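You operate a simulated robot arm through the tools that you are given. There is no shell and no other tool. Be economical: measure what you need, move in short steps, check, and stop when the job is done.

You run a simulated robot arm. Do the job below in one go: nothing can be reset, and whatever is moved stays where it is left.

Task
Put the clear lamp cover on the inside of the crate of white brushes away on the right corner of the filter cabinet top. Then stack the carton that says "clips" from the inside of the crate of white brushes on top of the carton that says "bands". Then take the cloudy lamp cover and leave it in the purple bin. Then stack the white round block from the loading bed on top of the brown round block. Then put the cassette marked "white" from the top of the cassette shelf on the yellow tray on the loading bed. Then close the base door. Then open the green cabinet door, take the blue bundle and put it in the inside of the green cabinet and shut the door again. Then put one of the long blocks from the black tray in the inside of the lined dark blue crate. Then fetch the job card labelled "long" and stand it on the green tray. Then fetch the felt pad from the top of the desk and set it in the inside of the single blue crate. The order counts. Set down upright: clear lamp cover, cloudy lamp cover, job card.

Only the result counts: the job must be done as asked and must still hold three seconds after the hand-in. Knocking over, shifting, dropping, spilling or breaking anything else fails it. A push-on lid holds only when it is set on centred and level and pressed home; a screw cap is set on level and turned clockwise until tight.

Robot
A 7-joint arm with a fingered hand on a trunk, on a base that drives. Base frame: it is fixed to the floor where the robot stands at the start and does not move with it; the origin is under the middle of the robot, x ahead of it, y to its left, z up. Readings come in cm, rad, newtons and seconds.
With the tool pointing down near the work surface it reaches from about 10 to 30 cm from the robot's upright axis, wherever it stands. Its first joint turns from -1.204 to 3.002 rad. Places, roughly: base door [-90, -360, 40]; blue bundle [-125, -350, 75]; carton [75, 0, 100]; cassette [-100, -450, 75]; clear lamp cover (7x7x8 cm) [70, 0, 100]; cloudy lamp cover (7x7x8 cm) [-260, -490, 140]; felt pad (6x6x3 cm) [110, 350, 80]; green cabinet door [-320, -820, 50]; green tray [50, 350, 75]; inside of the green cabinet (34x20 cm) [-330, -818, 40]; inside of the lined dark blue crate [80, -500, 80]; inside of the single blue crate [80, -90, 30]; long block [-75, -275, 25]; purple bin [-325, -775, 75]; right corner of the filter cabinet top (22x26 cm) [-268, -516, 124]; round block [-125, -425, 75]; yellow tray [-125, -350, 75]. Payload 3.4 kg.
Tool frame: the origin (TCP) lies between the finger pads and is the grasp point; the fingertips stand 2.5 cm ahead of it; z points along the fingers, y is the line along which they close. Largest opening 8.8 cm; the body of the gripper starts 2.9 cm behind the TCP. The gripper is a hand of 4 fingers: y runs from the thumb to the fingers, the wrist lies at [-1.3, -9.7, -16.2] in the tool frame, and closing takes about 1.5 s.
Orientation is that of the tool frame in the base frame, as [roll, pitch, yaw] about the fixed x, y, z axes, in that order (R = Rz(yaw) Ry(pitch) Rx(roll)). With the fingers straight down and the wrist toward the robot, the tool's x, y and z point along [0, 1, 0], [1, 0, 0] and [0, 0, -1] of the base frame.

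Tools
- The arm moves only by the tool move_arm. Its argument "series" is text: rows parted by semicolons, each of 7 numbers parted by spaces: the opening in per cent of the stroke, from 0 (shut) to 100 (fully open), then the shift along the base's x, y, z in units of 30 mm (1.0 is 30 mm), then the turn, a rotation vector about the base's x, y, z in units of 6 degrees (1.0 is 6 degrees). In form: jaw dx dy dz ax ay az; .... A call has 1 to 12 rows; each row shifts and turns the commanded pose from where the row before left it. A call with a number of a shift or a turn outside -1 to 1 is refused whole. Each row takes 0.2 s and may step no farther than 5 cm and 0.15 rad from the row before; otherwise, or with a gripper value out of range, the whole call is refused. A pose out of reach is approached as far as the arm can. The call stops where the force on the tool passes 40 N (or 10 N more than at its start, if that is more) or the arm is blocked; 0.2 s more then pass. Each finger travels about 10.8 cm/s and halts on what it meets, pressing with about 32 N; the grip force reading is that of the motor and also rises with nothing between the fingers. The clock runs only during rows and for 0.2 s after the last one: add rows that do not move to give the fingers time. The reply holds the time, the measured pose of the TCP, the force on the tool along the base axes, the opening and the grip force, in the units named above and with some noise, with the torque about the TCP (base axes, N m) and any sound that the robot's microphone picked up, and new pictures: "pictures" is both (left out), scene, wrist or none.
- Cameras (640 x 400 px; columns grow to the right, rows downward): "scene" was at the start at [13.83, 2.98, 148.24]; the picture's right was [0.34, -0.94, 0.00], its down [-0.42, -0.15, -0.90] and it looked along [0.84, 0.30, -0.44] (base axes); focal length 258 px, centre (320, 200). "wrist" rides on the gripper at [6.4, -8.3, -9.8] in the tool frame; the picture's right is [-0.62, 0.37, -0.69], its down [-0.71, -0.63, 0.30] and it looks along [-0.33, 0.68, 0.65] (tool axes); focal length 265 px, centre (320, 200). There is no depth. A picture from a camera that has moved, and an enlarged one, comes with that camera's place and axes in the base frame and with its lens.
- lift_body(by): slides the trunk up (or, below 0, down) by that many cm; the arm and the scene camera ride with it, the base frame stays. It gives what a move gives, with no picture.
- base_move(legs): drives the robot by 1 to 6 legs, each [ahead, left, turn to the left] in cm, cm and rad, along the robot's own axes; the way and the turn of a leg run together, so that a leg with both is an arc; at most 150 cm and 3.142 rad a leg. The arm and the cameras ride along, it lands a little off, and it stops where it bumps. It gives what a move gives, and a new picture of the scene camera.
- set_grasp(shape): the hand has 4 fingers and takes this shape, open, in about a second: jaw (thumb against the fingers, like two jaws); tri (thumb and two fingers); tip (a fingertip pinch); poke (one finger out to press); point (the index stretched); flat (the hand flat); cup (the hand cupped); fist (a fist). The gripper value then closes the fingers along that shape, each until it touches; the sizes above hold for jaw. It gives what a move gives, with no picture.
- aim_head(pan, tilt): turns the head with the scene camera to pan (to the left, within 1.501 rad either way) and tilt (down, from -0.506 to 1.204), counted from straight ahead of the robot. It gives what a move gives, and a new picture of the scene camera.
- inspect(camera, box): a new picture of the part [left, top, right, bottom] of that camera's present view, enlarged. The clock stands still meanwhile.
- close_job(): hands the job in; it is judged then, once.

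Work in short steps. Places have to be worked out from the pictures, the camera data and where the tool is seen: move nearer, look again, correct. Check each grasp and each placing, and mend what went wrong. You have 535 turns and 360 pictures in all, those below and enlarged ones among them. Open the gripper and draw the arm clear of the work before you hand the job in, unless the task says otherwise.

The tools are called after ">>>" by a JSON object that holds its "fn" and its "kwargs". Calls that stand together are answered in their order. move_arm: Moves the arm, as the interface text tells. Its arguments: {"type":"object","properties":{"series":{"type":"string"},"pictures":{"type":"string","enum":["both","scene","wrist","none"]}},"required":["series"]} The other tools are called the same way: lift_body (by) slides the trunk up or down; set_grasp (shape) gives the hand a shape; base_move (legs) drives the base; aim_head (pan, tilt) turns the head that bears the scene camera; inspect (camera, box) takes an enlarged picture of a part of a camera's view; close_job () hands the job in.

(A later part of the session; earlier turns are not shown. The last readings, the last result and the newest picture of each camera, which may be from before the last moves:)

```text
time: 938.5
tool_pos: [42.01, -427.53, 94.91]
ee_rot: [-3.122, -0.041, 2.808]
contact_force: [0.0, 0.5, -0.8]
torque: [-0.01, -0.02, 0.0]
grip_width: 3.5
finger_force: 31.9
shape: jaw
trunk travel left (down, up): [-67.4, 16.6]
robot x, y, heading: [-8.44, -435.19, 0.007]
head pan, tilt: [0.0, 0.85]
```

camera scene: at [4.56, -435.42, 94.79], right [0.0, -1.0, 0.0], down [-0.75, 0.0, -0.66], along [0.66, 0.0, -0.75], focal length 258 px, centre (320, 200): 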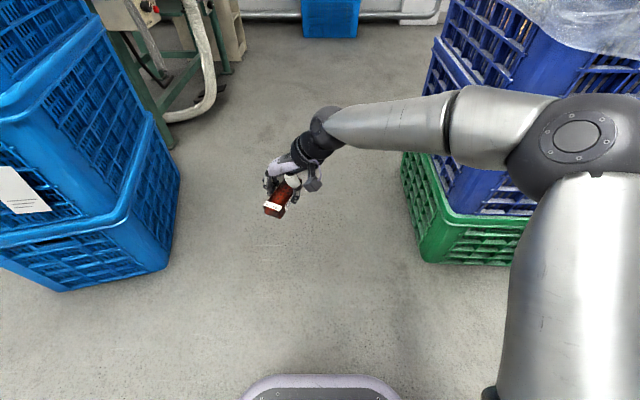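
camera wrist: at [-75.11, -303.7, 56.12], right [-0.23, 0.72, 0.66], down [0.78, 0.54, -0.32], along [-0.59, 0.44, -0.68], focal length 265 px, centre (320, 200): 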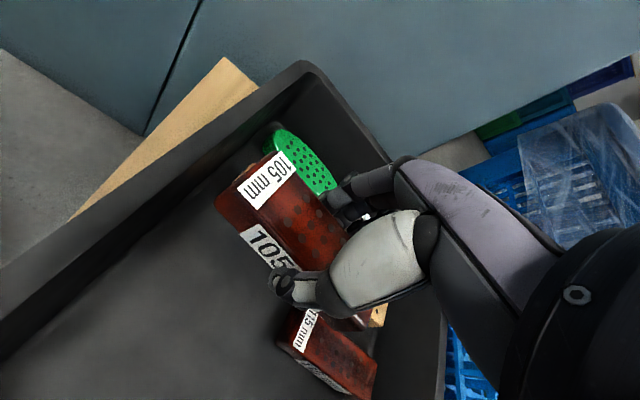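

I raise fully and strafe right to face the lined crate, then look.

>>> {"fn": "lift_body", "kwargs": {"by": 16}}

>>> {"fn": "base_move", "kwargs": {"legs": [[0, -62, 0], [20, 0, 0]]}}

```text
time: 940.3
tool_pos: [42.01, -427.51, 110.87]
ee_rot: [-3.122, -0.041, 2.807]
contact_force: [0.0, -0.8, -0.6]
torque: [-0.02, 0.0, -0.02]
grip_width: 3.51
finger_force: 31.9
shape: jaw
trunk travel left (down, up): [-83.4, 0.6]
robot x, y, heading: [-8.34, -435.58, 0.0]
head pan, tilt: [0.0, 0.85]
```

```text
time: 945.1
tool_pos: [62.25, -490.57, 110.89]
ee_rot: [-3.124, -0.041, 2.815]
contact_force: [0.9, -0.7, -0.5]
torque: [0.01, 0.01, -0.02]
grip_width: 3.47
finger_force: 31.8
shape: jaw
trunk travel left (down, up): [-83.4, 0.6]
robot x, y, heading: [11.75, -498.9, 0.014]
head pan, tilt: [0.0, 0.85]
camera scene: at [24.81, -498.87, 150.79], right [0.01, -1.0, 0.0], down [-0.75, -0.01, -0.66], along [0.66, 0.01, -0.75], focal length 258 px, centre (320, 200)
```

scene: 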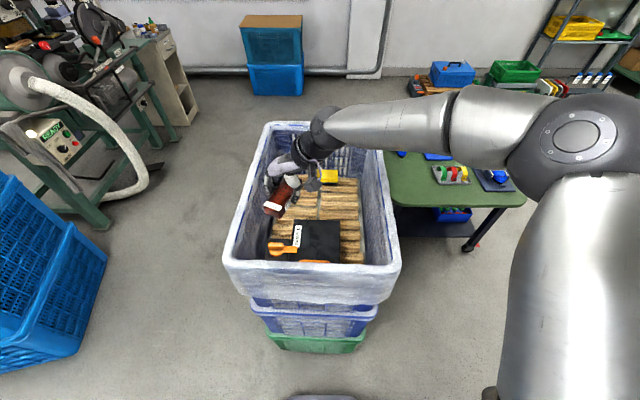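

Crate contents: wooden strips, a black box near-left, something yellow further back. Free spot at about (86, −493). I drive 13 cm ahead and bring the block there.

>>> {"fn": "base_move", "kwargs": {"legs": [[13, 0, -0.012]]}}

>>> {"fn": "move_arm", "kwargs": {"series": "32 0.8 -0.2 0 0 0 0;32 0.8 -0.2 0 0 0 0;32 0.8 -0.2 0 0 0 0;32 0.8 -0.1 -0.5 0 0 0;32 0.4 0 -1 0 0 0;32 0 0 -1 0 0 0;32 0 0 -1 0 0 0", "pictures": "both"}}

```text
time: 946.4
tool_pos: [75.28, -491.19, 110.92]
ee_rot: [-3.123, -0.038, 2.801]
contact_force: [0.7, -0.3, -0.4]
torque: [0.0, -0.04, 0.01]
grip_width: 3.48
finger_force: 31.2
shape: jaw
trunk travel left (down, up): [-83.4, 0.6]
robot x, y, heading: [24.7, -499.09, -0.005]
head pan, tilt: [0.0, 0.85]
camera scene: at [37.74, -498.95, 150.79], right [0.0, -1.0, 0.0], down [-0.75, 0.0, -0.66], along [0.66, 0.0, -0.75], focal length 258 px, centre (320, 200)
```

scene: 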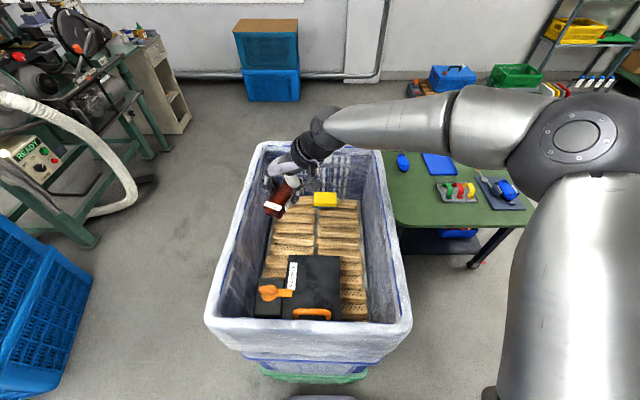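

```text
time: 948.0
tool_pos: [86.06, -493.23, 100.34]
ee_rot: [-3.123, -0.039, 2.801]
contact_force: [0.7, -0.1, -1.3]
torque: [0.01, -0.03, 0.0]
grip_width: 3.47
finger_force: 32.3
shape: jaw
trunk travel left (down, up): [-83.4, 0.6]
robot x, y, heading: [24.4, -498.95, -0.001]
head pan, tilt: [0.0, 0.85]
camera scene: at [37.9, -498.95, 150.78], right [0.0, -1.0, 0.0], down [-0.75, 0.0, -0.66], along [0.66, 0.0, -0.75], focal length 258 px, centre (320, 200)
camera wrist: at [77.64, -499.07, 110.53], right [0.74, 0.14, 0.66], down [0.45, -0.83, -0.32], along [0.5, 0.53, -0.68], focal length 265 px, centre (320, 200)
```

scene: 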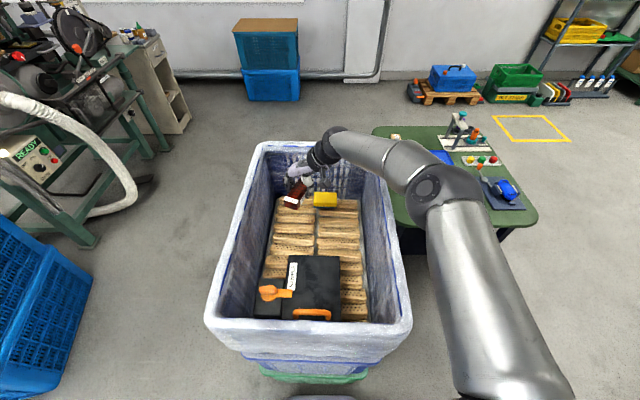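
wrist: 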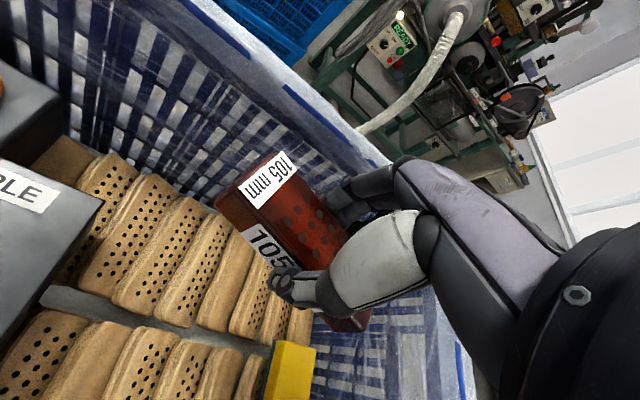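

The landing spot is on the left column of blocks, clear of the box and yellow item. I lower to contact.

>>> {"fn": "move_arm", "kwargs": {"series": "32 0 0 -1 0 0 0;32 0 0 -1 0 0 0;32 0 0 -1 0 0 0;32 0 0 -0.6 0 0 0;32 0 0 -0.3 0 0 0;32 0 0 -0.3 0 0 0;32 0 0 -0.3 0 0 0", "pictures": "wrist"}}

```text
time: 949.5
tool_pos: [85.94, -493.28, 86.92]
ee_rot: [-3.121, -0.037, 2.802]
contact_force: [0.4, -0.2, -0.4]
torque: [0.0, -0.01, -0.01]
grip_width: 3.46
finger_force: 31.8
shape: jaw
trunk travel left (down, up): [-83.4, 0.6]
robot x, y, heading: [24.51, -498.92, 0.001]
head pan, tilt: [0.0, 0.85]
camera wrist: at [77.54, -499.04, 97.12], right [0.74, 0.14, 0.66], down [0.45, -0.83, -0.32], along [0.5, 0.53, -0.68], focal length 265 px, centre (320, 200)
```

wrist: 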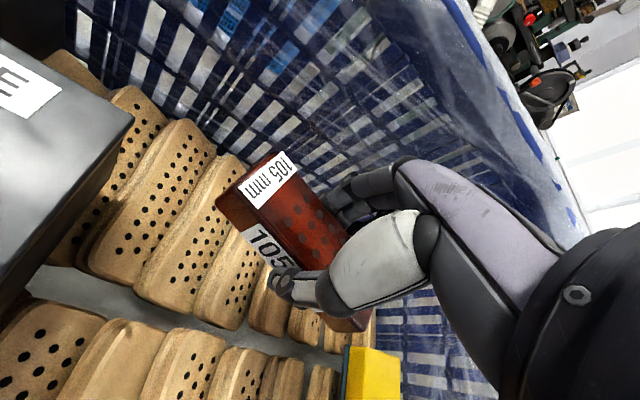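

Not touching yet; I continue down with the force guard.

>>> {"fn": "move_arm", "kwargs": {"series": "32 0 -0.2 -0.3 0 0 0;32 0 -0.2 -0.3 0 0 0;32 0 0 -0.25 0 0 0;32 0 0 -0.25 0 0 0;32 0 0 -0.2 0 0 0;32 0 0 -0.2 0 0 0;32 0 0 -0.2 0 0 0;32 0 0 -0.2 0 0 0;32 0 0 -0.2 0 0 0", "pictures": "none"}}

```text
time: 951.5
tool_pos: [84.56, -494.77, 81.45]
ee_rot: [-3.123, -0.038, 2.801]
contact_force: [0.2, 0.1, -1.1]
torque: [0.04, 0.01, 0.0]
grip_width: 3.48
finger_force: 32.0
shape: jaw
out of reach, approached as far as the arm can: row 4, 6, 8
trunk travel left (down, up): [-83.4, 0.6]
robot x, y, heading: [24.76, -498.82, -0.002]
head pan, tilt: [0.0, 0.85]
```

Arm limit; I lower with the trunk a few cm.

>>> {"fn": "lift_body", "kwargs": {"by": -4}}

>>> {"fn": "inspect", "kwargs": {"camera": "wrist", "box": [0, 0, 640, 400]}}

```text
time: 952.4
tool_pos: [84.53, -494.66, 77.92]
ee_rot: [-3.128, -0.036, 2.798]
contact_force: [1.7, 0.9, 21.8]
torque: [0.52, -0.06, -0.01]
grip_width: 3.52
finger_force: 32.0
shape: jaw
trunk travel left (down, up): [-79.4, 4.6]
robot x, y, heading: [24.97, -499.02, 0.002]
head pan, tilt: [0.0, 0.85]
```

```text
1.00 times, centred on (320, 200) of wrist (not enlarged: the box is as wide or as high as the picture)
camera zoom: at [76.02, -500.38, 88.08], right [0.73, 0.14, 0.67], down [0.45, -0.83, -0.32], along [0.51, 0.53, -0.67], focal length 265 px, centre (320, 200)
```

zoom: 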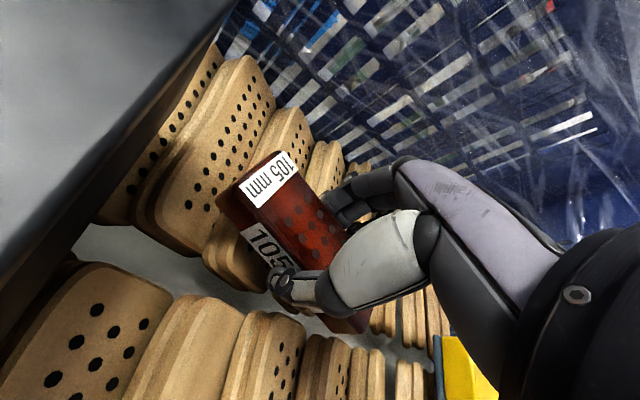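

Contact. The block is half over the gap between columns; I lift slightly, shift 2.5 cm left, and set it down again.

>>> {"fn": "move_arm", "kwargs": {"series": "32 0 0 0.5 0 0 0;32 0 0.45 0.1 0 0 0;32 0 0.45 0 0 0 0;32 0 0 -0.3 0 0 0;32 0 0 -0.15 0 0 0;32 0 0 -0.12 0 0 0;32 0 0 -0.1 0 0 0", "pictures": "none"}}

```text
time: 954.0
tool_pos: [84.01, -492.14, 78.05]
ee_rot: [-3.124, -0.034, 2.799]
contact_force: [3.9, 2.1, 14.2]
torque: [0.37, -0.12, -0.07]
grip_width: 3.49
finger_force: 32.4
shape: jaw
out of reach, approached as far as the arm can: row 4
trunk travel left (down, up): [-79.4, 4.6]
robot x, y, heading: [24.55, -498.86, -0.003]
head pan, tilt: [0.0, 0.85]
```

Contact 14 N. I open gradually and lift away.

>>> {"fn": "move_arm", "kwargs": {"series": "42 0 0 0 0 0 0;52 0 0 0 0 0 0;62 0 0 0 0 0 0;72 0 0 0 0 0 0;72 0 0 0.3 0 0 0;72 0 0 0.8 0 0 0;72 0 0 1 0 0 0;72 0 0 1 0 0 0;72 0 0 1 0 0 0;72 0 0 1 0 0 0;72 0 0 1 0 0 0", "pictures": "wrist"}}

```text
time: 956.4
tool_pos: [84.24, -492.17, 95.85]
ee_rot: [-3.124, -0.04, 2.8]
contact_force: [-0.3, 0.1, 1.0]
torque: [-0.03, 0.0, -0.02]
grip_width: 6.32
finger_force: 0.0
shape: jaw
trunk travel left (down, up): [-79.4, 4.6]
robot x, y, heading: [24.84, -498.78, 0.0]
head pan, tilt: [0.0, 0.85]
camera wrist: at [75.81, -497.75, 106.1], right [0.74, 0.14, 0.66], down [0.45, -0.83, -0.32], along [0.51, 0.53, -0.68], focal length 265 px, centre (320, 200)
```

wrist: 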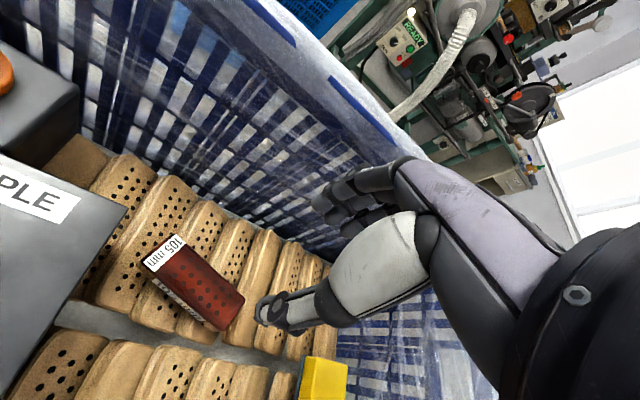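

Long block is placed in the lined crate. Next is the job card "long". I drive north past the benches, and look for standing cards there.

>>> {"fn": "lift_body", "kwargs": {"by": 4.4}}

>>> {"fn": "move_arm", "kwargs": {"series": "0 -1 0 0.6 0 0 0;0 -1 0 0.6 0 0 0;0 -1 0 0.6 0 0 0;0 -1 0 0.6 0 0 0;0 -1 0 0.6 0 0 0;0 -1 0 0 0 0 0;0 -1 0 0 0 0 0", "pictures": "none"}}

>>> {"fn": "base_move", "kwargs": {"legs": [[-28, 0, 0], [0, 0, 1.571], [130, 0, 0], [130, 0, 0], [130, 0, 0], [110, 0, 0]]}}

```text
time: 957.2
tool_pos: [84.39, -492.09, 100.09]
ee_rot: [-3.122, -0.041, 2.802]
contact_force: [-0.2, 0.1, 0.0]
torque: [-0.02, 0.01, -0.01]
grip_width: 6.3
finger_force: 0.1
shape: jaw
trunk travel left (down, up): [-83.8, 0.2]
robot x, y, heading: [24.91, -499.27, -0.005]
head pan, tilt: [0.0, 0.85]
```

```text
time: 958.9
tool_pos: [63.34, -491.94, 109.22]
ee_rot: [-3.125, -0.038, 2.802]
contact_force: [0.6, 0.1, -0.1]
torque: [-0.02, -0.02, 0.02]
grip_width: 0.01
finger_force: 31.7
shape: jaw
trunk travel left (down, up): [-83.8, 0.2]
robot x, y, heading: [24.9, -498.77, -0.0]
head pan, tilt: [0.0, 0.85]
```

```text
time: 988.5
tool_pos: [-16.08, 44.16, 109.29]
ee_rot: [-3.121, -0.041, -1.896]
contact_force: [0.4, -0.1, -0.8]
torque: [0.05, -0.01, 0.01]
grip_width: 0.01
finger_force: 31.8
shape: jaw
trunk travel left (down, up): [-83.8, 0.2]
robot x, y, heading: [-8.87, 5.5, 1.584]
head pan, tilt: [0.0, 0.85]
camera scene: at [-8.77, 18.3, 151.19], right [1.0, 0.01, 0.0], down [0.01, -0.75, -0.66], along [-0.01, 0.66, -0.75], focal length 258 px, centre (320, 200)
```

scene: 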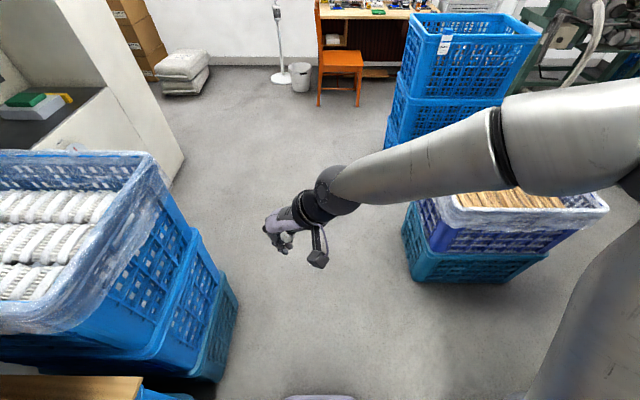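

I look right at the machine benches for cards.

>>> {"fn": "aim_head", "kwargs": {"pan": -1.25, "tilt": 0.2}}

```text
time: 989.9
tool_pos: [-16.07, 44.21, 109.27]
ee_rot: [-3.123, -0.041, -1.895]
contact_force: [0.3, 0.4, -0.1]
torque: [-0.04, 0.01, -0.02]
grip_width: 0.03
finger_force: 31.9
shape: jaw
trunk travel left (down, up): [-83.8, 0.2]
robot x, y, heading: [-8.63, 5.76, 1.577]
head pan, tilt: [-1.25, 0.201]
camera scene: at [0.14, 13.54, 156.95], right [0.33, -0.94, 0.0], down [-0.19, -0.07, -0.98], along [0.93, 0.32, -0.2], focal length 258 px, centre (320, 200)
```

scene: 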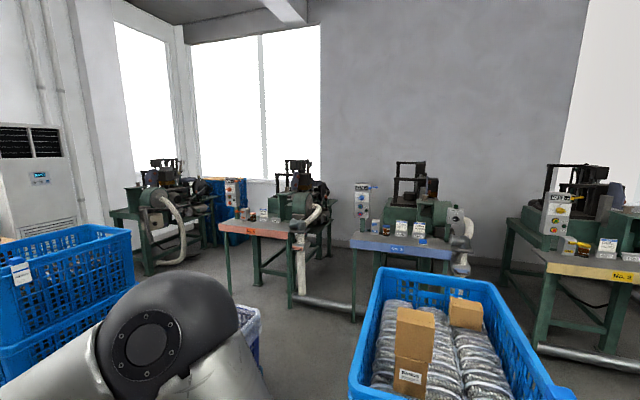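

>>> {"fn": "inspect", "kwargs": {"camera": "scene", "box": [210, 190, 450, 250]}}

>>> {"fn": "inspect", "kwargs": {"camera": "scene", "box": [520, 180, 640, 290]}}

```text
2.67 times, centred on (330, 220) of scene
camera zoom: at [0.14, 13.54, 156.95], right [0.33, -0.94, 0.0], down [-0.19, -0.07, -0.98], along [0.93, 0.32, -0.2], focal length 687 px, centre (293, 147)
```

zoom: 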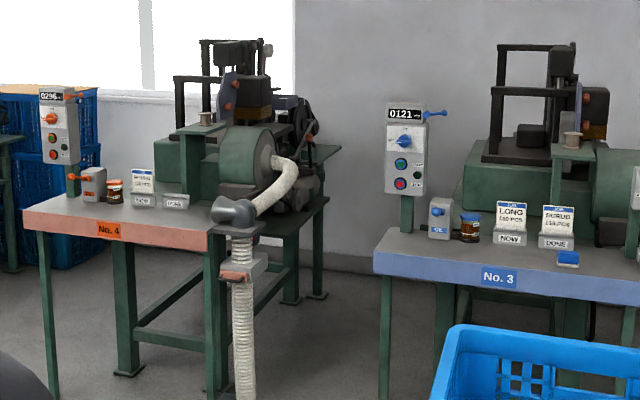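

```text
3.64 times, centred on (580, 235) of scene
camera zoom: at [0.14, 13.54, 156.95], right [0.33, -0.94, 0.0], down [-0.19, -0.07, -0.98], along [0.93, 0.32, -0.2], focal length 937 px, centre (-626, 73)
```

zoom: 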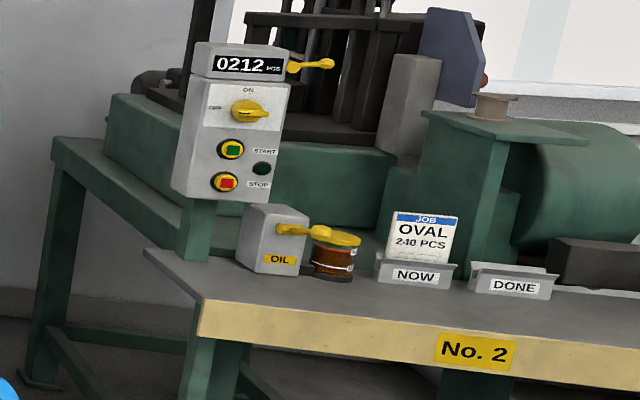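

Found it: bench No. 3 holds the job card "LONG" in the "NOW" slot at about (244, 17). I drive round by the south lane to its front.

>>> {"fn": "base_move", "kwargs": {"legs": [[-115, 0, -0.006], [-112, 0, 0], [0, -120, 0], [0, -57, 0], [120, 0, 0], [112, 0, 0]]}}

```text
time: 1020.5
tool_pos: [157.0, 52.37, 109.19]
ee_rot: [-3.122, -0.037, -1.888]
contact_force: [0.2, 0.1, -0.8]
torque: [0.01, -0.01, -0.01]
grip_width: 0.0
finger_force: 32.5
shape: jaw
trunk travel left (down, up): [-83.8, 0.2]
robot x, y, heading: [164.72, 14.13, 1.593]
head pan, tilt: [-1.25, 0.201]
camera scene: at [173.52, 21.98, 156.96], right [0.34, -0.94, 0.0], down [-0.19, -0.07, -0.98], along [0.92, 0.33, -0.2], focal length 258 px, centre (320, 200)
```

scene: 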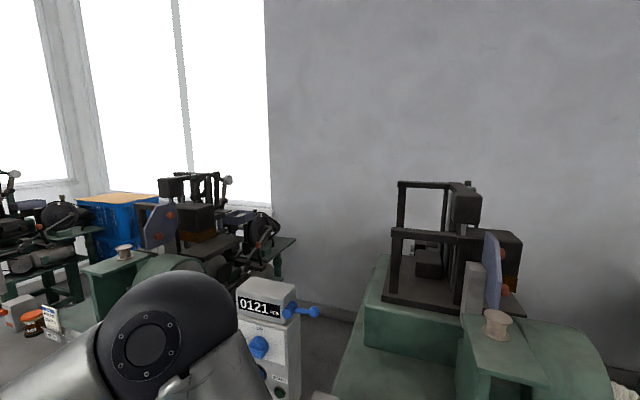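

I turn to face the bench and look down at it.

>>> {"fn": "base_move", "kwargs": {"legs": [[0, -6, 0], [0, 0, -1.593]]}}

>>> {"fn": "aim_head", "kwargs": {"pan": 0.1, "tilt": 0.65}}

```text
time: 1025.3
tool_pos: [209.29, 21.52, 109.22]
ee_rot: [-3.121, -0.038, 2.819]
contact_force: [-0.7, 0.0, 0.0]
torque: [-0.02, 0.01, 0.01]
grip_width: 0.01
finger_force: 31.9
shape: jaw
trunk travel left (down, up): [-83.8, 0.2]
robot x, y, heading: [171.09, 14.08, 0.011]
head pan, tilt: [-1.25, 0.201]
camera scene: at [178.98, 5.25, 156.96], right [-0.94, -0.33, 0.0], down [-0.07, 0.19, -0.98], along [0.32, -0.92, -0.2], focal length 258 px, centre (320, 200)
```

scene: 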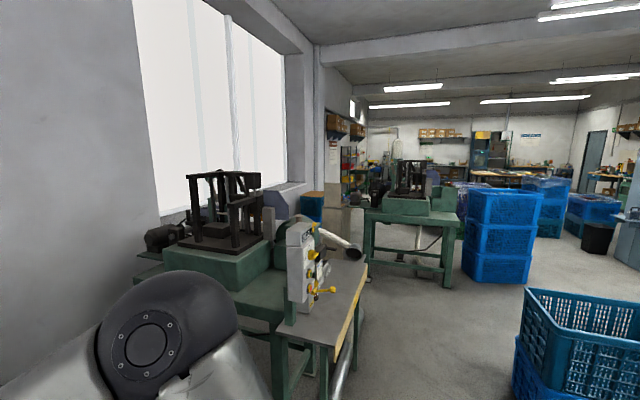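

```text
time: 1026.8
tool_pos: [209.24, 21.58, 109.15]
ee_rot: [-3.122, -0.038, 2.819]
contact_force: [0.7, 1.2, 0.4]
torque: [-0.02, 0.01, 0.02]
grip_width: 0.0
finger_force: 32.2
shape: jaw
trunk travel left (down, up): [-83.8, 0.2]
robot x, y, heading: [170.72, 14.13, 0.017]
head pan, tilt: [0.099, 0.649]
camera scene: at [184.52, 15.04, 152.85], right [0.11, -0.99, 0.0], down [-0.6, -0.07, -0.8], along [0.79, 0.09, -0.6], focal length 258 px, centre (320, 200)
```

scene: 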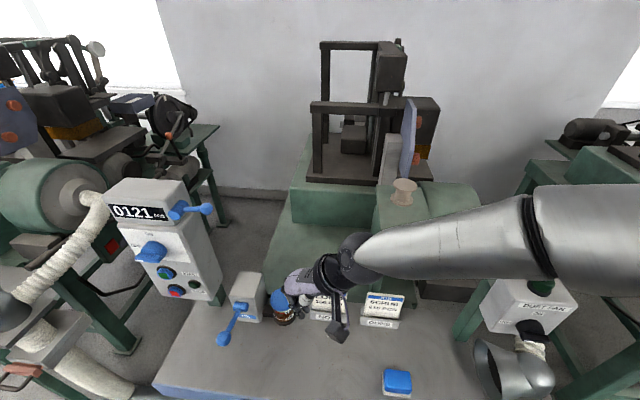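

The hand hides the card (≈(219, 17, 93)). I square the hand's yaw (closing along x) while pulling back left, then zoom.

>>> {"fn": "move_arm", "kwargs": {"series": "50 -0.5 0.3 0.2 0 0 -0.98;50 -0.5 0.3 0.2 0 0 -0.98;50 -0.5 0.3 0 0 0 -0.98;50 -0.5 0.3 0 0 0 -0.98;50 -0.5 0.3 0 0 0 -0.98;50 0 0.3 0 0 0 -0.98;50 0 0.3 0 0 0 -0.98;50 0 0.3 0 0 0 -0.98;50 0 0.2 0 0 0 -0.98;50 0 0.2 0 0 0 -0.98;50 0 0 0 0 0 -0.98;50 0 0 0 0 0 -0.98", "pictures": "none"}}

>>> {"fn": "inspect", "kwargs": {"camera": "scene", "box": [210, 250, 450, 400]}}

```text
time: 1029.5
tool_pos: [202.95, 29.66, 110.54]
ee_rot: [3.137, -0.049, 1.669]
contact_force: [0.7, 0.8, 0.2]
torque: [0.0, 0.0, 0.03]
grip_width: 4.36
finger_force: 0.1
shape: jaw
out of reach, approached as far as the arm can: row 5
trunk travel left (down, up): [-83.8, 0.2]
robot x, y, heading: [170.64, 13.93, 0.018]
head pan, tilt: [0.099, 0.649]
```

```text
2.67 times, centred on (330, 325) of scene
camera zoom: at [184.59, 15.06, 152.84], right [0.12, -0.99, 0.0], down [-0.6, -0.07, -0.8], along [0.79, 0.09, -0.6], focal length 687 px, centre (293, -133)
```

zoom: 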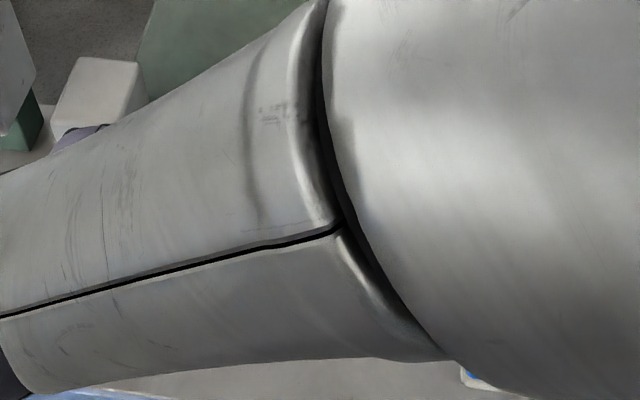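

The forearm blocks the view; I use the wrist camera from just in front of the card.

>>> {"fn": "move_arm", "kwargs": {"series": "50 0.5 -1 0 0 0 -0.4;50 0.5 -1 0 0 0 -0.4;50 0.5 -1 0 0 0 0;50 0.6 -1 0 0 0 0", "pictures": "wrist"}}

```text
time: 1030.5
tool_pos: [209.25, 17.55, 110.58]
ee_rot: [3.137, -0.052, 1.586]
contact_force: [0.2, -0.7, 0.3]
torque: [0.02, 0.01, -0.02]
grip_width: 4.36
finger_force: 0.1
shape: jaw
trunk travel left (down, up): [-83.8, 0.2]
robot x, y, heading: [170.42, 13.83, 0.012]
head pan, tilt: [0.099, 0.649]
camera wrist: at [200.81, 23.2, 120.77], right [0.38, -0.65, 0.66], down [-0.62, -0.71, -0.34], along [0.69, -0.28, -0.67], focal length 265 px, centre (320, 200)
```

wrist: 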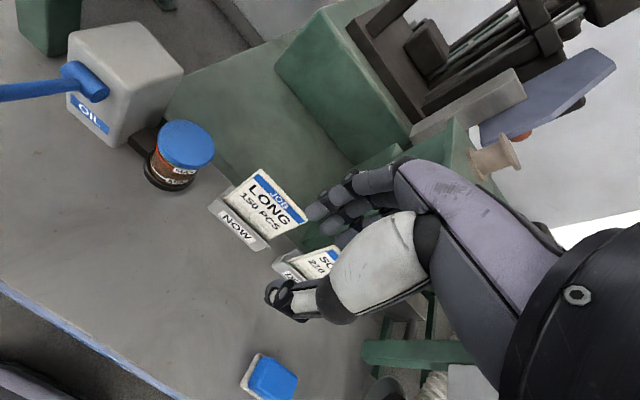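

Card LONG: centre (222.4, 17.4), z 87–96, 8.3 cm wide, facing me. I move above it, level the tool, and descend around it.

>>> {"fn": "move_arm", "kwargs": {"series": "55 0.9 0 0 -0.5 0 0;55 0.9 0 0 0 0 0;55 0.9 0 0 0 0 0;55 0.9 0 0 0 0 0;55 0.75 0 0 0 0 0;55 0 0 -1 0 0 0;55 0 0 -1 0 0 0", "pictures": "wrist"}}

```text
time: 1032.0
tool_pos: [222.25, 17.83, 104.74]
ee_rot: [3.137, 0.004, 1.585]
contact_force: [-0.1, 0.4, -0.2]
torque: [0.0, 0.0, 0.01]
grip_width: 4.79
finger_force: 0.1
shape: jaw
trunk travel left (down, up): [-83.8, 0.2]
robot x, y, heading: [170.41, 14.06, 0.011]
head pan, tilt: [0.099, 0.649]
camera wrist: at [213.69, 24.11, 114.53], right [0.38, -0.61, 0.69], down [-0.62, -0.72, -0.31], along [0.69, -0.31, -0.65], focal length 265 px, centre (320, 200)
```

wrist: 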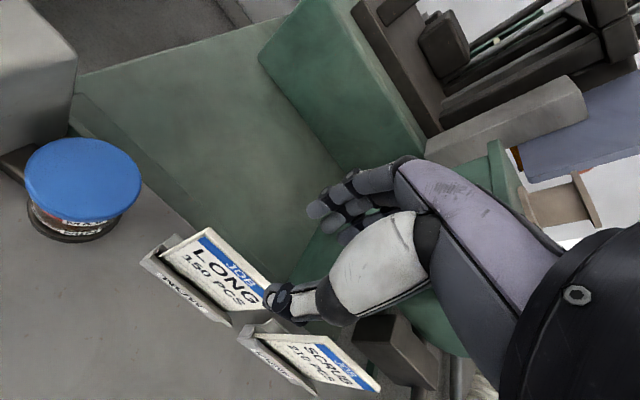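

Aligned. I descend to z≈94.

>>> {"fn": "move_arm", "kwargs": {"series": "55 0.12 0.05 -1 0 0 0;55 0 0 -1 0 0 0;55 0 0 -1 0 0 0;55 0 0 -0.5 0 0 0", "pictures": "wrist"}}

```text
time: 1033.0
tool_pos: [222.46, 17.89, 94.23]
ee_rot: [3.135, -0.001, 1.584]
contact_force: [-0.5, -0.1, 0.2]
torque: [-0.03, -0.04, -0.03]
grip_width: 4.81
finger_force: 0.0
shape: jaw
trunk travel left (down, up): [-83.8, 0.2]
robot x, y, heading: [170.54, 13.89, 0.014]
head pan, tilt: [0.099, 0.649]
camera wrist: at [213.98, 24.19, 103.95], right [0.37, -0.61, 0.69], down [-0.62, -0.72, -0.31], along [0.69, -0.31, -0.65], focal length 265 px, centre (320, 200)
```

wrist: 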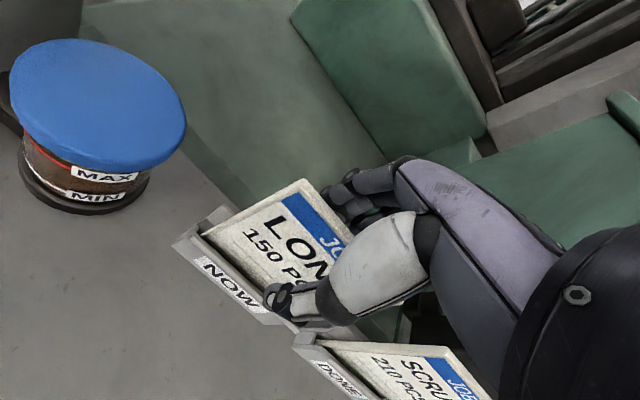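

The card stands between thumb and fingers. I close and lift it straight up out of the holder.

>>> {"fn": "move_arm", "kwargs": {"series": "40 0 0 0 0 0 0;25 0 0 0 0 0 0;12 0 0 0 0 0 0;0 0 0 0 0 0 0;0 0 0 0 0 0 0;0 0 0 0.3 0 0 0;0 0 0 0.6 0 0 0;0 0 0 1 0 0 0;0 0 0 1 0 0 0;0 0 0 1 0 0 0;0 0 0 1 0 0 0", "pictures": "wrist"}}

```text
time: 1035.5
tool_pos: [222.64, 17.77, 108.84]
ee_rot: [3.136, 0.0, 1.585]
contact_force: [1.1, 0.1, -0.7]
torque: [0.01, 0.01, 0.04]
grip_width: 0.07
finger_force: 32.0
shape: jaw
trunk travel left (down, up): [-83.8, 0.2]
robot x, y, heading: [170.74, 14.37, 0.023]
head pan, tilt: [0.099, 0.649]
camera wrist: at [214.19, 24.04, 118.67], right [0.38, -0.61, 0.69], down [-0.62, -0.72, -0.31], along [0.69, -0.31, -0.65], focal length 265 px, centre (320, 200)
```

wrist: 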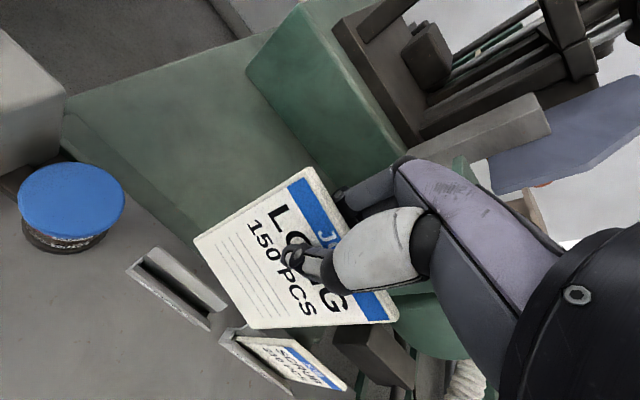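

The card is held. I lift, retract, and go back round to the aisle, then north toward the desk.

>>> {"fn": "move_arm", "kwargs": {"series": "0 0 0 1 0 0 0;0 -0.8 0 0.3 0 0 0;0 -1 0 0 0 0 0;0 -1 0 0 0 0 0;0 -1 0 0 0 0 0", "pictures": "none"}}

>>> {"fn": "base_move", "kwargs": {"legs": [[0, 0, 1.555], [-118, 0, 0], [-118, 0, 0], [0, 120, 0], [0, 58, 0], [110, 0, 0]]}}

>>> {"fn": "base_move", "kwargs": {"legs": [[120, 0, 0], [120, 0, 0], [60, 0, 0]]}}

```text
time: 1036.7
tool_pos: [211.13, 18.02, 112.94]
ee_rot: [3.137, 0.001, 1.586]
contact_force: [-0.1, 0.0, -1.2]
torque: [0.01, -0.01, -0.01]
grip_width: 0.06
finger_force: 31.8
shape: jaw
trunk travel left (down, up): [-83.8, 0.2]
robot x, y, heading: [170.6, 14.01, 0.017]
head pan, tilt: [0.099, 0.649]
```

```text
time: 1065.9
tool_pos: [-3.9, -75.31, 112.77]
ee_rot: [3.137, 0.001, 3.133]
contact_force: [-0.4, 0.1, -0.5]
torque: [0.06, 0.02, -0.03]
grip_width: 0.05
finger_force: 32.4
shape: jaw
trunk travel left (down, up): [-83.8, 0.2]
robot x, y, heading: [-0.91, -115.86, 1.565]
head pan, tilt: [0.099, 0.649]
camera scene: at [-1.44, -102.39, 152.85], right [1.0, 0.09, 0.0], down [0.06, -0.6, -0.8], along [-0.07, 0.79, -0.6], focal length 258 px, centre (320, 200)
```

scene: 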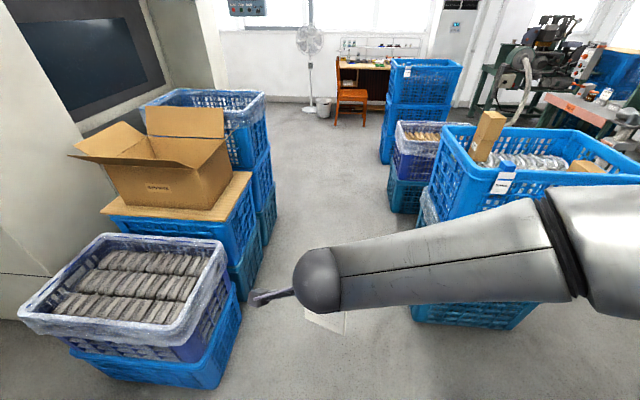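

```text
time: 1080.7
tool_pos: [-6.92, 224.43, 112.78]
ee_rot: [3.138, 0.001, -3.124]
contact_force: [-0.2, -0.4, -1.6]
torque: [0.02, 0.02, 0.01]
grip_width: 0.07
finger_force: 31.7
shape: jaw
trunk travel left (down, up): [-83.8, 0.2]
robot x, y, heading: [-2.56, 183.55, 1.591]
head pan, tilt: [0.099, 0.649]
camera scene: at [-3.74, 197.44, 152.85], right [0.99, 0.12, 0.0], down [0.07, -0.6, -0.8], along [-0.09, 0.79, -0.6], focal length 258 px, centre (320, 200)
```

scene: 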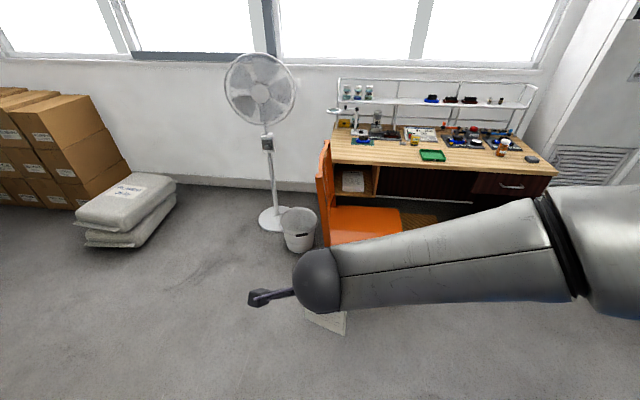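

I see the green tray (≈50, 354) and the felt pad (≈110, 355) on the desk; a chair at left. I look right to see the blue stack behind my intended stand.

>>> {"fn": "aim_head", "kwargs": {"pan": -0.9, "tilt": 0.6}}

```text
time: 1081.9
tool_pos: [-6.83, 224.49, 112.69]
ee_rot: [3.138, 0.004, -3.125]
contact_force: [-0.1, 0.0, -1.4]
torque: [-0.01, -0.03, -0.01]
grip_width: 0.05
finger_force: 31.7
shape: jaw
trunk travel left (down, up): [-83.8, 0.2]
robot x, y, heading: [-3.14, 184.16, 1.589]
head pan, tilt: [-0.901, 0.6]
camera scene: at [4.11, 194.45, 153.28], right [0.64, -0.77, 0.0], down [-0.44, -0.36, -0.83], along [0.64, 0.53, -0.57], focal length 258 px, centre (320, 200)
```

scene: 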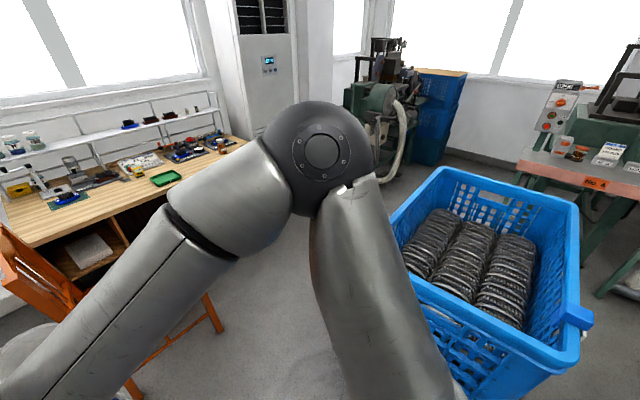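

The stack spans x 53–105, y 170–216. I'll route: north to y≈256, east to x≈160, then face north and come back along the desk.

>>> {"fn": "base_move", "kwargs": {"legs": [[71, 0, 0], [0, 0, -1.59], [120, 0, 0], [43, 0, 0], [0, 0, 1.571], [44, 0, 0]]}}

```text
time: 1103.7
tool_pos: [152.5, 342.81, 112.77]
ee_rot: [3.137, 0.0, -3.095]
contact_force: [-0.1, -0.7, 0.0]
torque: [0.01, 0.03, -0.03]
grip_width: 0.06
finger_force: 32.5
shape: jaw
trunk travel left (down, up): [-83.8, 0.2]
robot x, y, heading: [158.16, 302.61, 1.62]
head pan, tilt: [-0.901, 0.6]
camera scene: at [164.43, 313.1, 153.28], right [0.66, -0.75, 0.0], down [-0.43, -0.37, -0.83], along [0.62, 0.54, -0.56], focal length 258 px, centre (320, 200)
```

scene: 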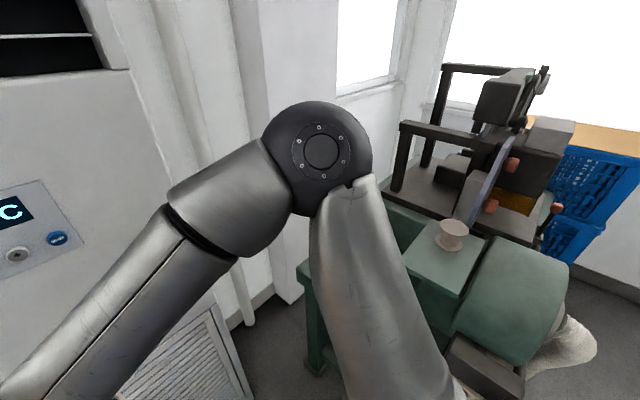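

Close to the air conditioner. I back 8 cm, correct heading, and strafe left along the desk.

>>> {"fn": "base_move", "kwargs": {"legs": [[-8, 0, -0.05], [0, 97, 0]]}}

>>> {"fn": "aim_head", "kwargs": {"pan": 0.1, "tilt": 0.65}}

```text
time: 1109.4
tool_pos: [57.46, 333.86, 112.91]
ee_rot: [3.137, 0.002, -3.116]
contact_force: [0.6, 0.3, -0.7]
torque: [-0.01, 0.0, 0.03]
grip_width: 0.05
finger_force: 31.7
shape: jaw
trunk travel left (down, up): [-83.8, 0.2]
robot x, y, heading: [61.57, 293.66, 1.602]
head pan, tilt: [-0.901, 0.6]
camera scene: at [68.66, 303.88, 153.28], right [0.64, -0.77, 0.0], down [-0.43, -0.36, -0.83], along [0.63, 0.53, -0.56], focal length 258 px, centre (320, 200)
```

scene: 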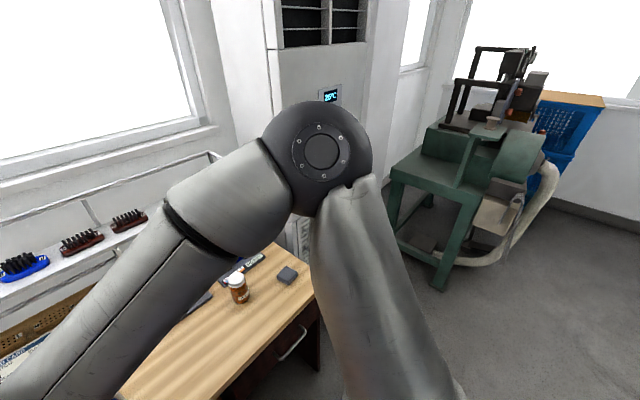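

```text
time: 1110.7
tool_pos: [57.38, 333.9, 112.74]
ee_rot: [3.138, -0.001, -3.118]
contact_force: [-0.1, -0.9, -1.1]
torque: [-0.01, 0.0, -0.02]
grip_width: 0.03
finger_force: 31.9
shape: jaw
trunk travel left (down, up): [-83.8, 0.2]
robot x, y, heading: [61.84, 293.56, 1.596]
head pan, tilt: [0.099, 0.649]
camera scene: at [60.81, 306.83, 152.85], right [0.99, 0.12, 0.0], down [0.07, -0.6, -0.8], along [-0.1, 0.79, -0.6], focal length 258 px, centre (320, 200)
```

scene: 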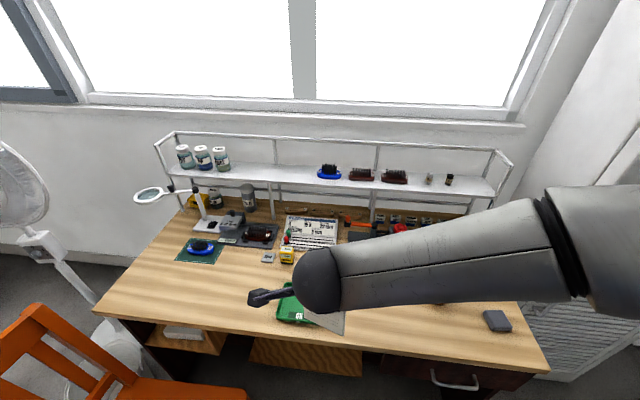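

I zoom on the green tray area.

>>> {"fn": "inspect", "kwargs": {"camera": "scene", "box": [240, 230, 380, 340]}}

```text
3.64 times, centred on (310, 285) of scene
camera zoom: at [60.81, 306.83, 152.85], right [0.99, 0.12, 0.0], down [0.07, -0.6, -0.8], along [-0.1, 0.79, -0.6], focal length 937 px, centre (356, -109)
```

zoom: 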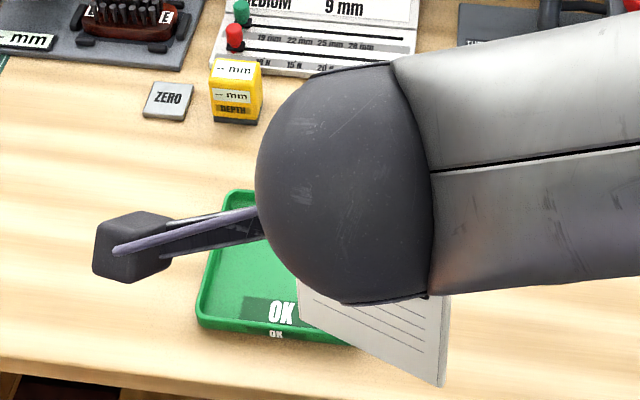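

The card seems rotated in the grip. I check with the wrist camera.

>>> {"fn": "inspect", "kwargs": {"camera": "wrist", "box": [0, 0, 640, 400]}}

```text
1.00 times, centred on (320, 200) of wrist (not enlarged: the box is as wide or as high as the picture)
camera zoom: at [51.18, 325.3, 122.56], right [0.61, 0.38, 0.69], down [0.73, -0.61, -0.31], along [0.31, 0.69, -0.65], focal length 265 px, centre (320, 200)
```

zoom: 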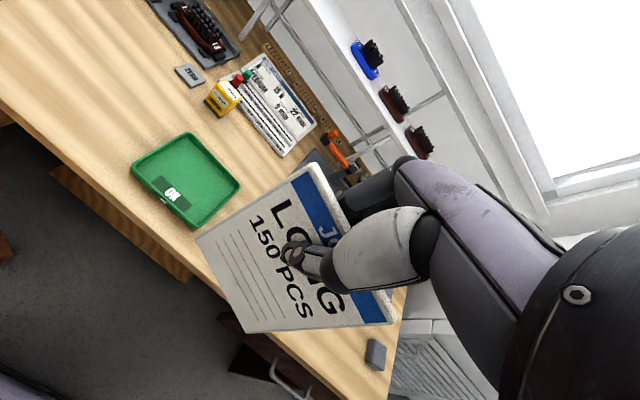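

The card is held essentially upright (yawed ~20°). I drive 10 cm closer and bring it above the tray centre, lowering partway.

>>> {"fn": "base_move", "kwargs": {"legs": [[10, 0, -0.02]]}}

>>> {"fn": "lift_body", "kwargs": {"by": -10}}

>>> {"fn": "move_arm", "kwargs": {"series": "0 -0.9 0.8 0 0 0 0.8;0 -0.9 0.8 0 0 0 0.8;0 -0.6 0.8 0 0 0 0.8;0 0 0.1 -0.8 0 0 0.8;0 0 0 -0.8 0 0 0", "pictures": "both"}}

```text
time: 1111.8
tool_pos: [58.07, 343.97, 112.75]
ee_rot: [3.136, 0.004, -3.137]
contact_force: [-1.2, 0.8, -0.7]
torque: [-0.01, 0.02, 0.03]
grip_width: 0.05
finger_force: 32.1
shape: jaw
trunk travel left (down, up): [-83.8, 0.2]
robot x, y, heading: [61.7, 303.24, 1.575]
head pan, tilt: [0.099, 0.649]
camera scene: at [60.91, 316.78, 152.85], right [0.99, 0.11, 0.0], down [0.06, -0.6, -0.8], along [-0.08, 0.79, -0.6], focal length 258 px, centre (320, 200)
```

scene: 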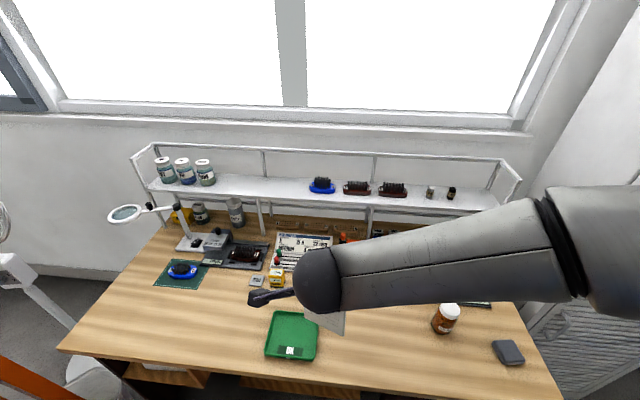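

```text
time: 1113.1
tool_pos: [58.09, 343.9, 102.82]
ee_rot: [3.138, -0.001, -3.136]
contact_force: [0.4, -0.9, 0.0]
torque: [0.0, 0.0, -0.03]
grip_width: 0.05
finger_force: 32.0
shape: jaw
trunk travel left (down, up): [-73.8, 10.2]
robot x, y, heading: [61.59, 303.51, 1.575]
head pan, tilt: [0.099, 0.649]
```

```text
time: 1114.3
tool_pos: [50.83, 351.4, 98.03]
ee_rot: [3.137, 0.002, -2.8]
contact_force: [-1.1, 0.1, -0.3]
torque: [-0.01, -0.01, 0.0]
grip_width: 0.04
finger_force: 32.2
shape: jaw
trunk travel left (down, up): [-73.8, 10.2]
robot x, y, heading: [61.31, 303.01, 1.576]
head pan, tilt: [0.099, 0.649]
camera scene: at [60.83, 316.83, 142.85], right [0.99, 0.11, 0.0], down [0.06, -0.6, -0.8], along [-0.08, 0.79, -0.6], focal length 258 px, centre (320, 200)
camera wrist: at [47.53, 341.32, 107.77], right [0.46, 0.55, 0.69], down [0.88, -0.35, -0.31], along [0.08, 0.76, -0.65], focal length 265 px, centre (320, 200)
```

scene: 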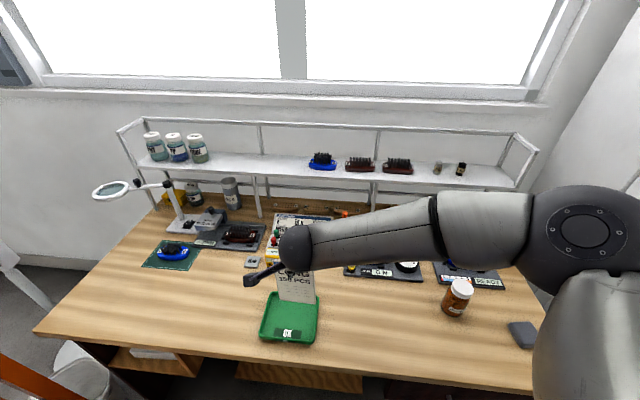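
wrist: 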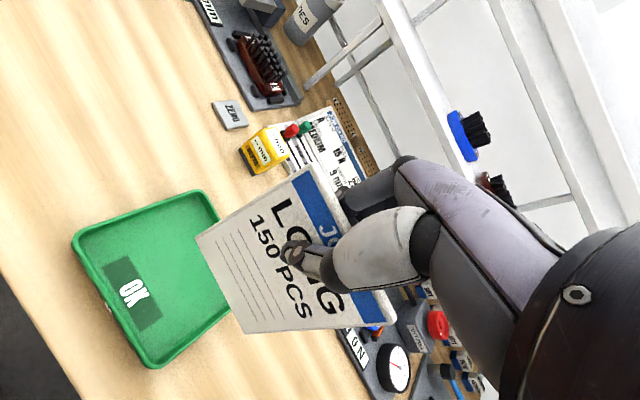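

I zoom to check level and position over the tray.

>>> {"fn": "inspect", "kwargs": {"camera": "scene", "box": [230, 230, 360, 350]}}

```text
3.33 times, centred on (295, 290) of scene
camera zoom: at [60.83, 316.83, 142.85], right [0.99, 0.11, 0.0], down [0.06, -0.6, -0.8], along [-0.08, 0.79, -0.6], focal length 859 px, centre (403, -100)
```

zoom: 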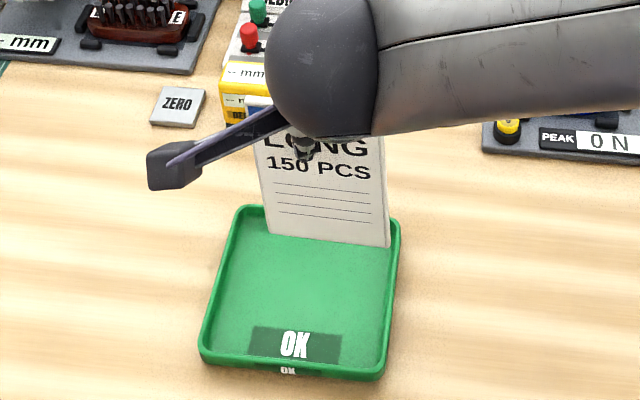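

Nearly level; bottom at z≈85. I shift 2 cm left and lower to light contact.

>>> {"fn": "move_arm", "kwargs": {"series": "0 -0.6 0.1 0 0 0 0;0 0 0 -0.8 0 0 0;0 0 0 -0.8 0 0 0;0 0 0 -0.4 0 0 0;0 0 0 -0.2 0 0 0;0 0 0 -0.2 0 0 0;0 0 0 -0.15 0 0 0", "pictures": "none"}}

```text
time: 1115.9
tool_pos: [49.17, 351.71, 90.27]
ee_rot: [3.139, 0.0, -2.801]
contact_force: [0.9, 0.4, -0.6]
torque: [-0.01, -0.03, -0.02]
grip_width: 0.08
finger_force: 32.2
shape: jaw
trunk travel left (down, up): [-73.8, 10.2]
robot x, y, heading: [61.83, 303.21, 1.579]
head pan, tilt: [0.099, 0.649]
```

>>> {"fn": "move_arm", "kwargs": {"series": "0 0 0 -0.12 0 0 0;0 0 0 -0.12 0 0 0;0 0 0 -0.12 0 0 0;0 0 0 -0.12 0 0 0;0 0 0 -0.12 0 0 0", "pictures": "none"}}

```text
time: 1117.1
tool_pos: [49.18, 351.64, 88.64]
ee_rot: [3.136, 0.0, -2.802]
contact_force: [1.0, -0.4, 4.2]
torque: [-0.01, 0.0, -0.03]
grip_width: 0.08
finger_force: 31.4
shape: jaw
trunk travel left (down, up): [-73.8, 10.2]
robot x, y, heading: [61.67, 303.21, 1.575]
head pan, tilt: [0.099, 0.649]
```

Light contact begins. I press a little more and check the picture.

>>> {"fn": "move_arm", "kwargs": {"series": "0 0 0 -0.06 0 0 0;0 0 0 -0.05 0 0 0;0 0 0 0 0 0 0", "pictures": "none"}}

>>> {"fn": "inspect", "kwargs": {"camera": "scene", "box": [230, 230, 360, 350]}}

>>> {"fn": "inspect", "kwargs": {"camera": "wrist", "box": [120, 100, 440, 300]}}

```text
time: 1117.9
tool_pos: [49.21, 351.6, 88.49]
ee_rot: [3.131, 0.0, -2.804]
contact_force: [6.1, 0.4, 16.6]
torque: [0.0, -0.06, 0.04]
grip_width: 0.1
finger_force: 32.4
shape: jaw
trunk travel left (down, up): [-73.8, 10.2]
robot x, y, heading: [61.74, 303.28, 1.58]
head pan, tilt: [0.099, 0.649]
```

```text
3.33 times, centred on (295, 290) of scene
camera zoom: at [61.14, 316.52, 142.89], right [0.99, 0.1, 0.0], down [0.06, -0.6, -0.8], along [-0.08, 0.79, -0.6], focal length 859 px, centre (403, -100)
```

zoom: 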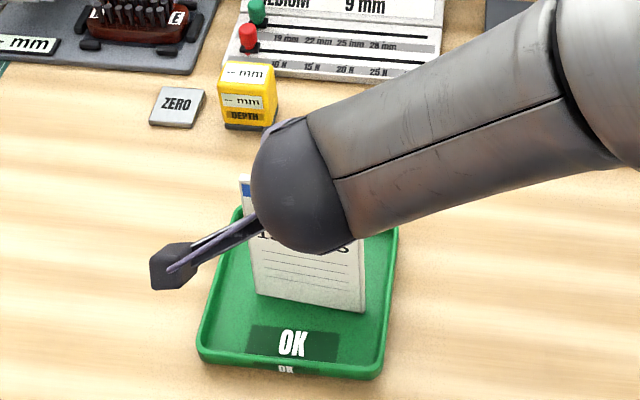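

```text
2.00 times, centred on (280, 200) of wrist
camera zoom: at [45.97, 341.52, 98.16], right [0.46, 0.55, 0.7], down [0.88, -0.35, -0.31], along [0.08, 0.76, -0.65], focal length 531 px, centre (400, 200)
```

zoom: 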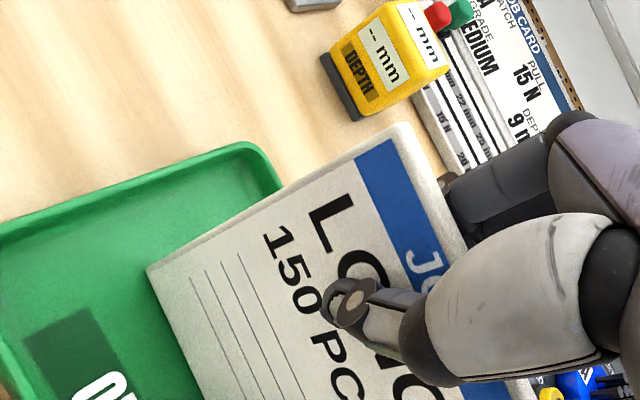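

The card sits inside the tray, pressed at 17 N. I open in tiny steps and check whether it stands by itself.

>>> {"fn": "move_arm", "kwargs": {"series": "0 0 0 0.05 0 0 0;4 0 0 0 0 0 0;8 0 0 0 0 0 0;12 0 0 0 0 0 0;16 0 0 0 0 0 0;20 0 0 0 0 0 0;20 0 0 0 0 0 0", "pictures": "none"}}

>>> {"fn": "inspect", "kwargs": {"camera": "wrist", "box": [120, 100, 440, 300]}}

```text
time: 1119.5
tool_pos: [49.08, 351.76, 88.41]
ee_rot: [3.137, 0.002, -2.802]
contact_force: [-0.1, -1.0, -0.6]
torque: [0.05, 0.0, 0.01]
grip_width: 1.72
finger_force: 0.1
shape: jaw
trunk travel left (down, up): [-73.8, 10.2]
robot x, y, heading: [61.56, 303.33, 1.577]
head pan, tilt: [0.099, 0.649]
```

```text
2.00 times, centred on (280, 200) of wrist
camera zoom: at [45.79, 341.63, 98.15], right [0.46, 0.55, 0.69], down [0.88, -0.35, -0.31], along [0.08, 0.76, -0.65], focal length 531 px, centre (400, 200)
```

zoom: 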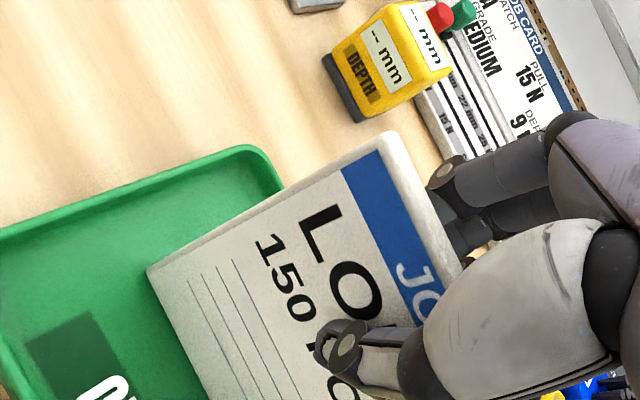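

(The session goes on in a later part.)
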